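You operate a simulated robot arm through the tools that you are given. There is no shell and no other tool. Be economical: measure what you need, move in short steps, check, and stop when the job is done.

Carry out the task below with a simulated robot arm. There is one attempt and no reset: what you move stays moved.

## Task
Put one of the blue brushes from the top of the blue bench on top of the black pack.
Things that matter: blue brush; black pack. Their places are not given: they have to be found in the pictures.

The check looks at the end state, three seconds after you hand in, the way a careful person would. Anything else that was tipped, shoved, dropped, spilled or broken makes it a failure.

## Robot
A 6-joint arm with a two-finger parallel gripper, fixed in place. Base frame: the origin is at the foot of the arm, x ahead of it, y to its left, z up; the work surface is at about z = 850. Readings come in mm, degrees, newtons and seconds.
With the tool pointing down near the work surface it reaches from about 240 to 640 mm from the base axis. Its first joint turns from -66.0 to 66.0 degrees. Payload 2.7 kg.
The TCP is the grasp point between the finger pads, 23 mm short of the fingertips. In the tool frame z runs along the fingers and y along their closing line. Largest opening 94 mm; finger width 38, thickness 10; the body of the gripper, 54 by 96 mm, starts 39 mm behind the TCP.
Orientation is that of the tool frame in the base frame, as [roll, pitch, yaw] about the fixed x, y, z axes, in that order (R = Rz(yaw) Ry(pitch) Rx(roll)). With the fingers straight down and closing along the base's y, the tool's x points along the base's -x, its y along +y and its z along -z.

## Interface
- The arm moves only by the tool drive_tool. Its argument "deltas" is a list that holds one entry, the list of rows, each a list of 6 numbers: the shift along the tool's x, y, z in mm, then the turn, a rotation vector about the tool's x, y, z in degrees. In form: [[[dx, dy, dz, wx, wy, wz], ...]]. A call has 1 to 12 rows; each row shifts and turns the commanded pose from where the row before left it, along the tool's axes as they then stand. "fingers" is the finger opening in mm, from 0 to 94, set as the call begins (left out, the last holds). Each row takes 0.2 s and may step no farther than 50 mm and 8.6 degrees from the row before; otherwise, or with a gripper value out of range, the whole call is refused. Where a pose cannot be reached the arm comes as near as it can. A force on the tool above 40 N (or 10 N above the force at the start of the call, whichever is more), or a blocked arm, ends the call early, and 0.2 s more pass. The fingers move at their own pace (about 45 mm/s each) and stop on an object; they squeeze with about 42 N. The grip force told is the motor's: it shows also when the fingers shut on nothing. Time passes only in rows, and 0.2 s behind the last, so rows that do not move let the fingers close. The reply holds the time, the measured pose of the TCP, the force on the tool along the base axes, the opening and the grip force, in the units named above and with some noise.
- Cameras (640 x 400 px; columns grow to the right, rows downward): "scene" is fixed at [82.1, -439.8, 1403.3]; the picture's right is [0.70, -0.72, 0.00], its down [-0.42, -0.40, -0.81] and it looks along [0.58, 0.57, -0.58] (base axes); focal length 249 px, centre (320, 200). "wrist" rides on the gripper at [-39, 0, -44] in the tool frame; the picture's right is [0.00, -1.00, 0.00], its down [0.97, 0.00, -0.24] and it looks along [0.24, 0.00, 0.97] (tool axes); focal length 218 px, centre (320, 200).
- capture(camera): a new picture of that camera. No time passes.
- point_at(camera, pixels): for up to 12 pixels [column, row] of the newest picture of that camera ("zoom" is the newest enlarged one), the place [x, y, z] in the base frame of the surface seen there, good to about 2 mm. No time passes.
- enlarge(camera, box): a new picture of the part [left, top, right, bottom] of that camera's present view, enlarged. No time passes.
- sign_off(): hands the job in; it is judged then, once.

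Go step by step. Measure first, check grasps and placings, and put right what went wrong. The budget is 60 turns and 30 pictures, counting those below and the enlarged ones. Unless the task says otherwise, let go and move clear before handing in, and close with one line.

The tools are called after "Request:" as a command line: name --argument value ..., lists and objects as JSON in quotes. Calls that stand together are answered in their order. drive_tool: Moves the arm, as the interface text tells. Its arguments: {"type":"object","properties":{"deltas":{"type":"array","items":{"type":"array","items":{"type":"array","items":{"type":"number"}}}},"fingers":{"type":"number"}},"required":["deltas"]} The other tools are called the same way: capture (camera) takes a picture; point_at (camera, pixels) gives the place of the surface under pixels of a picture; enlarge (camera, box) takes an enlarged picture of a part of a camera's view; sign_off () hands the job in.

At the start:

```text
time: 0.0
position: [371.5, -106.4, 1170.9]
tcp_rot: [-179.9, 0.2, -179.9]
force: [0.2, -0.4, 0.9]
grip_width: 94.1
finger_force: 0.1
```

scene: 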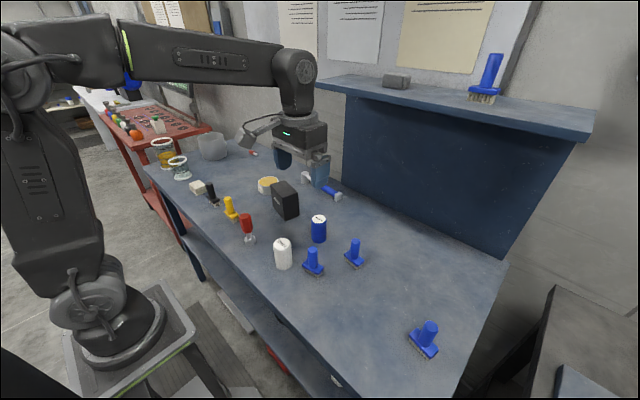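
wrist: 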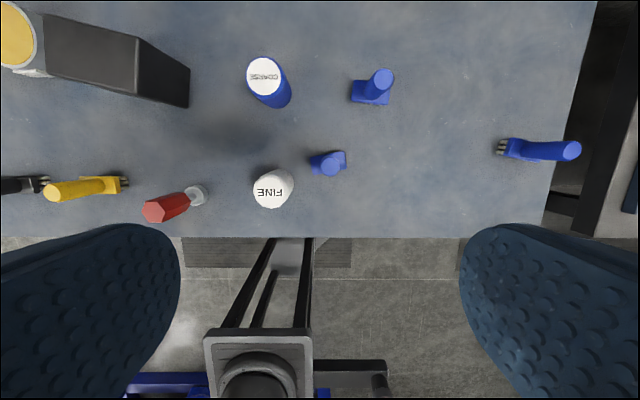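

The scene shows blue brushes on the bench at about (313,262), (355,255) and (425,338), and a black box-like pack at (285,200). I'll enlarge both areas to check.

Request:
enlarge --camera "scene" --box '[230, 160, 390, 290]'

Request:
enlarge --camera "wrist" --box '[0, 0, 420, 240]'

Request:
point_at --camera "wrist" --pixels '[[380, 78], [370, 98], [357, 98], [332, 163], [342, 154], [314, 163], [60, 40], [130, 55], [160, 80], [45, 70], [136, 90], [430, 130]]'

Request:
point_at --camera "scene" --pixels '[[355, 242], [355, 262], [362, 260], [348, 257], [313, 250], [313, 270], [285, 186], [275, 184], [294, 188], [283, 192], [288, 205], [285, 183]]'

```text
3.08 times, centred on (310, 225) of scene
```

zoom: 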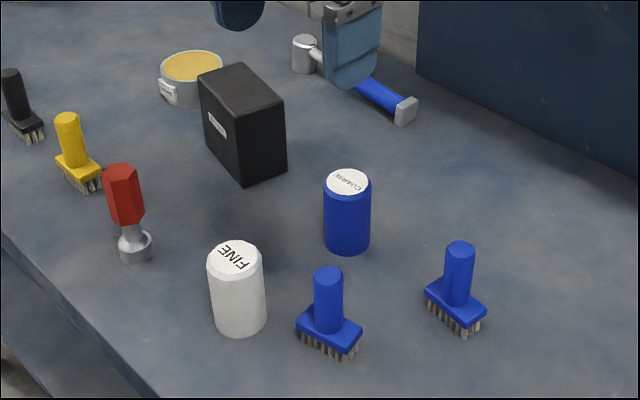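

```text
1.52 times, centred on (210, 120) of wrist
```

zoom: 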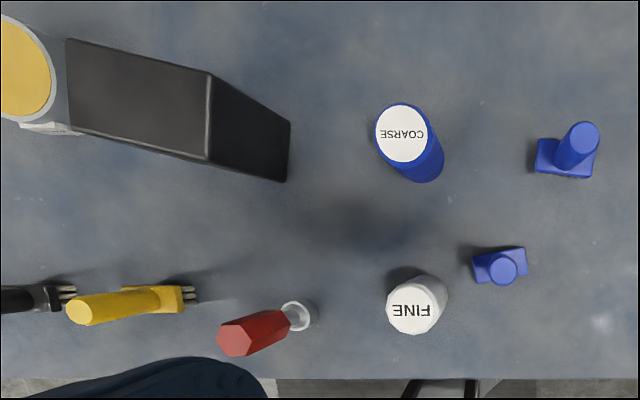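

```text
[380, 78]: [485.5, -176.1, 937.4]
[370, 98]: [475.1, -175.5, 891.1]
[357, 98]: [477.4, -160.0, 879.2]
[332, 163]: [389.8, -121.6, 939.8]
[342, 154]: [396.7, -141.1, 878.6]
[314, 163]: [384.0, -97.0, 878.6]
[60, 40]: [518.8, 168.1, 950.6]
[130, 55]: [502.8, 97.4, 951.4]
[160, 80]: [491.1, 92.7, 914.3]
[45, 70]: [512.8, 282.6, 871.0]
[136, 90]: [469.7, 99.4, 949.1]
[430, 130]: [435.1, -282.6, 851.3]
```

```text
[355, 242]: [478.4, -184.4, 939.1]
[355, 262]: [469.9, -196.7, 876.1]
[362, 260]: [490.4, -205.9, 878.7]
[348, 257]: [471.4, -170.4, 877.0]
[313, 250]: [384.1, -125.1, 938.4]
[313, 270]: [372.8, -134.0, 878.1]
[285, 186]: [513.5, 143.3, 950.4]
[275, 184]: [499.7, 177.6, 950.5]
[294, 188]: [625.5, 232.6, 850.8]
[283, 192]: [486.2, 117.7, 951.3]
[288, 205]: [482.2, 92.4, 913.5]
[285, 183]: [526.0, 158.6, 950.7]
```

Both nearer brushes stand upright with vertical round handles (tops about z 939), and the black pack's top is at z≈951. Next I measure the pack's top corners and the outline of the brush near (481,-178).

Request:
point_at --camera "zoom" --pixels '[[70, 43], [207, 76], [205, 158], [75, 131], [584, 124], [597, 134], [573, 134], [585, 145], [540, 142], [538, 170], [588, 175], [593, 158]]'

Request:
enlarge --camera "scene" --box '[325, 230, 385, 275]'

```text
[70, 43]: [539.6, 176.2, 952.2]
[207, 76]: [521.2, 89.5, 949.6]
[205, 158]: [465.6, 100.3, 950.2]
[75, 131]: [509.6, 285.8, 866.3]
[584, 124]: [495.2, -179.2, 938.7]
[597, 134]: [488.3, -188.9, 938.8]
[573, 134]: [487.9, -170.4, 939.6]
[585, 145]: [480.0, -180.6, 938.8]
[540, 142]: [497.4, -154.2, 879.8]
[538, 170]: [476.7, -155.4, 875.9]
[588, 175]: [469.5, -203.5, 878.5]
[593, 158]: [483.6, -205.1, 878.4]
```

```text
8.89 times, centred on (355, 252) of scene
```

zoom: 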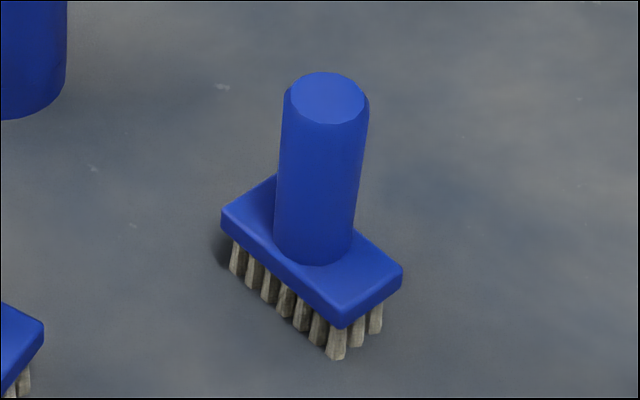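

The brush handle centre is about (485,-179.5), its base is clear, and the pack top's centre is about (503,138) with its long side nearly parallel to the brush's. I move above the handle and part way down with the fingers at 64 mm.

Request:
drive_tool --deltas '[[[-38, -24.4, 0, 0, 0, 0], [-38, -24.4, 0, 0, 0, 0], [-37.5, -24.3, 0, 0, 0, 0], [0, 0, 45, 0, 0, 0], [0, 0, 45, 0, 0, 0], [0, 0, 45, 0, 0, 0], [0, 0, 30, 0, 0, 0], [0, 0, 0, 0, 0, 0]]]' --fingers 64

Request:
capture --camera "wrist"

```text
time: 1.8
position: [485.6, -180.9, 1006.2]
tcp_rot: [-179.8, 0.3, -179.9]
force: [-0.6, 0.5, 0.0]
grip_width: 64.2
finger_force: 0.0
```

```text
24 pictures are left
```

wrist: 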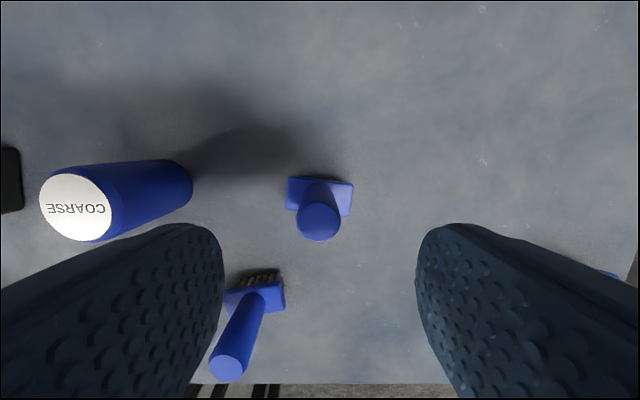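

The handle top at (318,222) sits centred between the fingers, with the can at (75,207) to the left. I check exact coordinates.

Request:
point_at --camera "wrist" --pixels '[[318, 203], [318, 240], [299, 222], [338, 222], [318, 222], [75, 207], [110, 215], [150, 180], [290, 182], [350, 186], [346, 213]]'

```text
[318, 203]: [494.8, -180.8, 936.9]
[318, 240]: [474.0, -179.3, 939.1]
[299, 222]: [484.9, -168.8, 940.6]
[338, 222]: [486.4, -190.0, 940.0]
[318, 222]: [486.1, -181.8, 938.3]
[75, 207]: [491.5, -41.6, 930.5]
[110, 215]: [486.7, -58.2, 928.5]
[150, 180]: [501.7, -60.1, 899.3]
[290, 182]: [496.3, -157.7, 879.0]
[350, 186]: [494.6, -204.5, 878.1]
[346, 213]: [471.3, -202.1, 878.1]
```

The handle is centred at (485,-180) and the can is well clear. I descend 88 mm to z≈918, leaving the fingertips 16 mm above the brush base.

Request:
drive_tool --deltas '[[[0, 0, 30, 0, 0, 0], [0, 0, 30, 0, 0, 0], [0, 0, 20, 0, 0, 0], [0, 0, 8, 0, 0, 0], [0, 0, 0, 0, 0, 0]]]'

Request:
drive_tool --deltas '[[[0, 0, 0, 0, 0, 0], [0, 0, 0, 0, 0, 0], [0, 0, 0, 0, 0, 0], [0, 0, 0, 0, 0, 0], [0, 0, 0, 0, 0, 0]]]' --fingers 0

```text
time: 3.0
position: [483.2, -180.4, 919.0]
tcp_rot: [-180.0, 0.1, -179.9]
force: [-0.4, -0.2, -0.4]
grip_width: 64.0
finger_force: 0.0
```

```text
time: 4.2
position: [484.9, -179.5, 919.0]
tcp_rot: [180.0, 0.1, -179.9]
force: [-0.3, -0.4, 0.5]
grip_width: 24.2
finger_force: 41.7
```

The fingers stopped on the handle at 24 mm with 42 N. I lift 140 mm and check.

Request:
drive_tool --deltas '[[[0, 0, -10, 0, 0, 0], [0, 0, -30, 0, 0, 0], [0, 0, -35, 0, 0, 0], [0, 0, -35, 0, 0, 0], [0, 0, -30, 0, 0, 0], [0, 0, 0, 0, 0, 0]]]'

Request:
enlarge --camera "scene" --box '[270, 130, 430, 290]'

```text
time: 5.6
position: [482.7, -181.5, 1059.1]
tcp_rot: [-179.9, 0.2, -179.9]
force: [0.4, 0.0, -0.6]
grip_width: 24.6
finger_force: 42.2
```

```text
2.50 times, centred on (350, 210) of scene
```

zoom: 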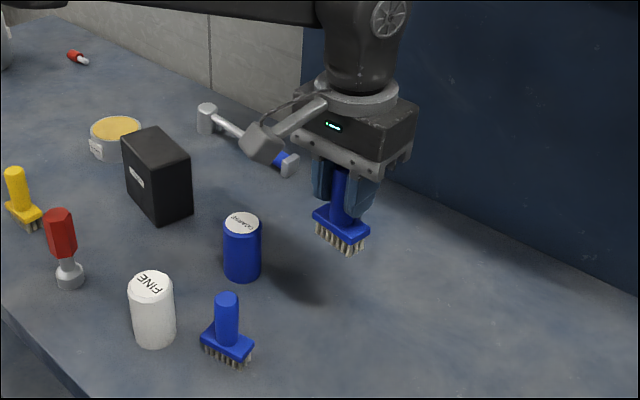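

The brush is held upright and clear. I carry it to above the pack's centre (504,138).

Request:
drive_tool --deltas '[[[-2.3, 39.8, 0, 0, 0, 0], [-2.3, 39.8, 0, 0, 0, 0], [-2.3, 39.8, 0, 0, 0, 0], [-2.3, 39.8, 0, 0, 0, 0], [-2.3, 39.8, 0, 0, 0, 0], [-2.3, 39.8, 0, 0, 0, 0], [-2.3, 39.8, 0, 0, 0, 0], [-2.3, 39.8, 0, 0, 0, 0], [0, 0, 0, 0, 0, 0], [0, 0, 0, 0, 0, 0]]]'

Request:
capture --camera "wrist"

Request:
enlarge --camera "scene" --box '[220, 110, 350, 240]'

```text
time: 7.8
position: [500.7, 137.7, 1056.6]
tcp_rot: [-179.9, 0.0, -179.9]
force: [-0.6, 0.7, -0.7]
grip_width: 24.4
finger_force: 42.3
```

```text
22 pictures are left
```

wrist: 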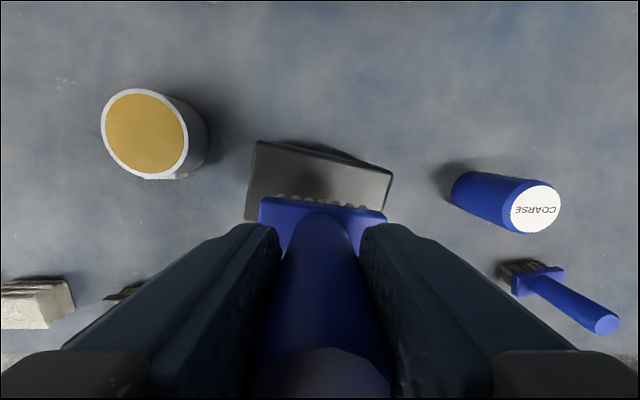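

```text
3.08 times, centred on (285, 175) of scene
```

zoom: 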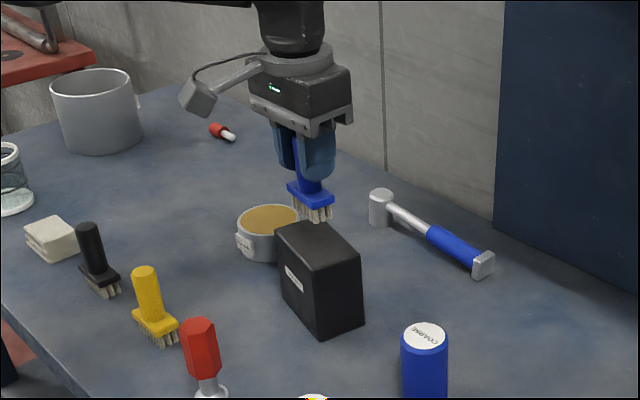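

The brush is above the pack. I measure the pack's top edge and the brush base to verify the alignment.

Request:
point_at --camera "wrist" --pixels '[[259, 146], [388, 176], [322, 158], [252, 190], [262, 201], [382, 214], [384, 206], [270, 205]]'

```text
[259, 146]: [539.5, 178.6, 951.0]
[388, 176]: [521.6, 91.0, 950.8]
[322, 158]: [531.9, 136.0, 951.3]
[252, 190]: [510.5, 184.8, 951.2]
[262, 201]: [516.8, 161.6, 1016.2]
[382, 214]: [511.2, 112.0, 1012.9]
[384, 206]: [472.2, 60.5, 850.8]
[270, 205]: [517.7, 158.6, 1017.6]
```

The brush base is centred about (501,137), within 2 mm of the pack's centre, and nearly parallel. I lower it, with small last steps to the expected contact at z≈1018.5.

Request:
drive_tool --deltas '[[[-1, 0, 15, 0, 0, 0], [0, 0, 12, 0, 0, 0], [0, 0, 5, 0, 0, 0], [0, 0, 2, 0, 0, 0], [0, 0, 0, 0, 0, 0], [0, 0, 0, 0, 0, 0]]]'

Request:
enlarge --camera "scene" --box '[250, 140, 330, 220]'

```text
time: 9.2
position: [503.3, 137.9, 1022.0]
tcp_rot: [-179.9, 0.1, -179.9]
force: [1.1, -0.9, -1.0]
grip_width: 24.2
finger_force: 42.0
```

```text
5.00 times, centred on (290, 180) of scene
```

zoom: 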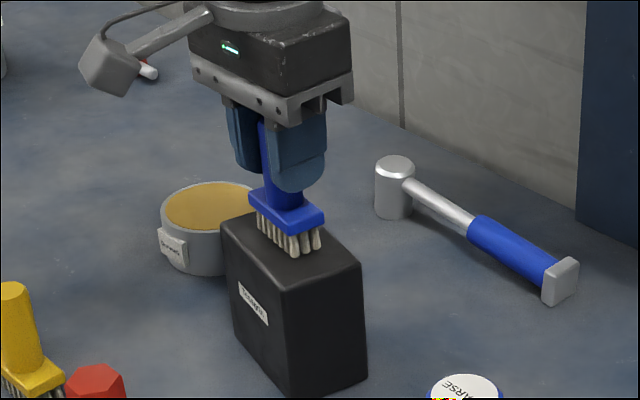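

At z 1022 there is no contact force yet. I go down in 1 mm steps.

Request:
drive_tool --deltas '[[[0, 0, 1, 0, 0, 0], [0, 0, 1, 0, 0, 0], [0, 0, 0.7, 0, 0, 0], [0, 0, 0, 0, 0, 0]]]'

```text
time: 10.2
position: [503.3, 138.5, 1021.4]
tcp_rot: [-180.0, 0.1, -180.0]
force: [-1.0, 1.2, 0.1]
grip_width: 24.5
finger_force: 41.8
```

Still no clear contact force; another small step.

Request:
drive_tool --deltas '[[[0, 0, 0.7, 0, 0, 0], [0, 0, 0, 0, 0, 0]]]'

Request:
drive_tool --deltas '[[[0, 0, 0.7, 0, 0, 0], [0, 0, 0, 0, 0, 0]]]'

```text
time: 10.8
position: [502.9, 139.3, 1020.7]
tcp_rot: [-179.9, 0.2, -179.9]
force: [0.1, -0.7, 0.0]
grip_width: 24.7
finger_force: 41.9
```

```text
time: 11.4
position: [504.6, 138.9, 1020.1]
tcp_rot: [-179.9, 0.2, -179.9]
force: [-0.3, 0.1, 0.0]
grip_width: 24.4
finger_force: 42.6
```

Still no load at about 1020; I continue with small steps.

Request:
drive_tool --deltas '[[[0, 0, 0.7, 0, 0, 0], [0, 0, 0, 0, 0, 0]]]'

Request:
drive_tool --deltas '[[[0, 0, 0.7, 0, 0, 0], [0, 0, 0, 0, 0, 0]]]'

Request:
enlarge --camera "scene" --box '[270, 170, 310, 200]'

```text
time: 12.0
position: [503.7, 139.3, 1019.8]
tcp_rot: [-179.8, 0.2, -180.0]
force: [-1.0, 0.5, -1.2]
grip_width: 24.4
finger_force: 42.2
```

```text
time: 12.6
position: [503.2, 139.1, 1018.7]
tcp_rot: [-179.9, 0.2, -179.8]
force: [-1.0, 0.3, -0.8]
grip_width: 24.3
finger_force: 42.0
```

```text
13.33 times, centred on (290, 185) of scene
```

zoom: 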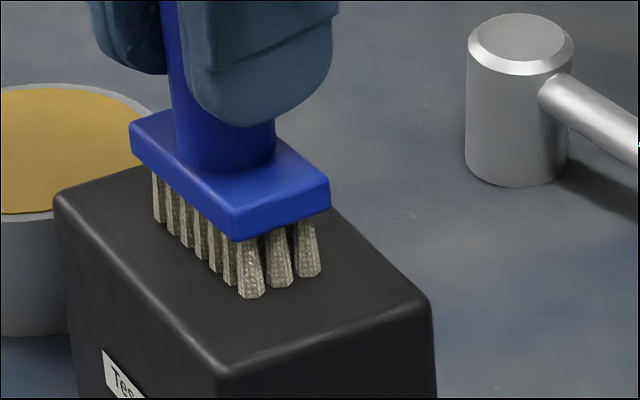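

The bristles look within a millimetre or so of the pack top; two more small steps.

Request:
drive_tool --deltas '[[[0, 0, 0.6, 0, 0, 0], [0, 0, 0, 0, 0, 0]]]'

Request:
drive_tool --deltas '[[[0, 0, 0.5, 0, 0, 0], [0, 0, 0, 0, 0, 0]]]'

```text
time: 13.2
position: [503.0, 138.8, 1018.1]
tcp_rot: [179.9, 0.2, -179.9]
force: [-2.6, 1.2, 4.2]
grip_width: 24.3
finger_force: 41.9
```

```text
time: 13.8
position: [505.2, 138.8, 1019.1]
tcp_rot: [-180.0, 0.4, -179.8]
force: [-0.7, -0.1, 10.2]
grip_width: 24.2
finger_force: 42.3
```

The force rose to 10 N: contact. I ease up 0.5 mm and open the fingers moderately.

Request:
drive_tool --deltas '[[[0, 0, -0.6, 0, 0, 0], [0, 0, 0, 0, 0, 0]]]'

Request:
drive_tool --deltas '[[[0, 0, 0, 0, 0, 0], [0, 0, 0, 0, 0, 0], [0, 0, 0, 0, 0, 0]]]' --fingers 64

Request:
drive_tool --deltas '[[[0, 0, -15, 0, 0, 0], [0, 0, -30, 0, 0, 0], [0, 0, -40, 0, 0, 0], [0, 0, -40, 0, 0, 0], [0, 0, 0, 0, 0, 0]]]'

Request:
enlarge --camera "scene" --box '[220, 110, 350, 240]'

Request:
capture --camera "wrist"

```text
time: 14.4
position: [504.6, 139.0, 1018.7]
tcp_rot: [-180.0, 0.2, -179.9]
force: [0.5, -0.6, 10.2]
grip_width: 24.2
finger_force: 42.3
```

```text
time: 15.2
position: [501.0, 138.7, 1017.7]
tcp_rot: [-179.9, 0.2, -179.9]
force: [-0.3, 0.3, 0.7]
grip_width: 64.3
finger_force: 0.0
```

```text
time: 16.4
position: [501.7, 141.7, 1141.0]
tcp_rot: [-179.9, 0.2, -179.9]
force: [-0.8, -1.1, 0.4]
grip_width: 64.1
finger_force: 0.0
```

```text
3.08 times, centred on (285, 175) of scene
```

zoom: 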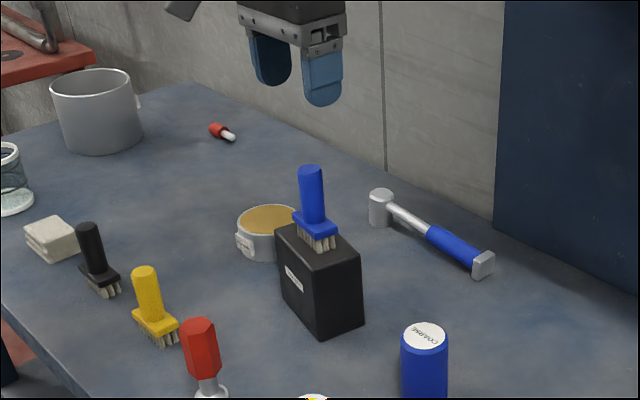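

```text
17 pictures are left
```

wrist: 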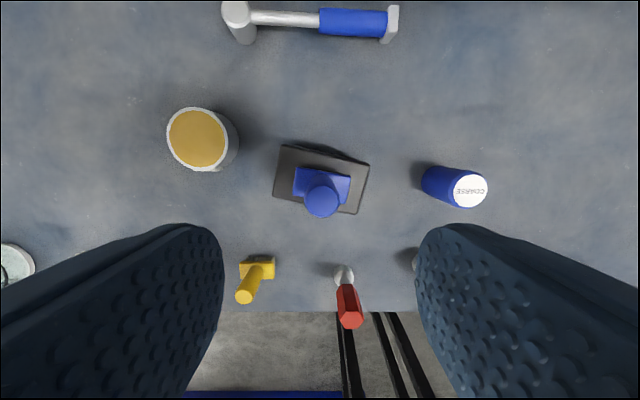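

The brush stands upright on the pack (wrist picture, about (321,190)), the gripper is well clear, and nothing else has moved. I hand in.

Request:
sign_off

```text
The job is handed in.
```

A blue brush from the bench top now stands upright near the centre of the black pack's top; the last pictures showed nothing else disturbed, and the job is handed in.
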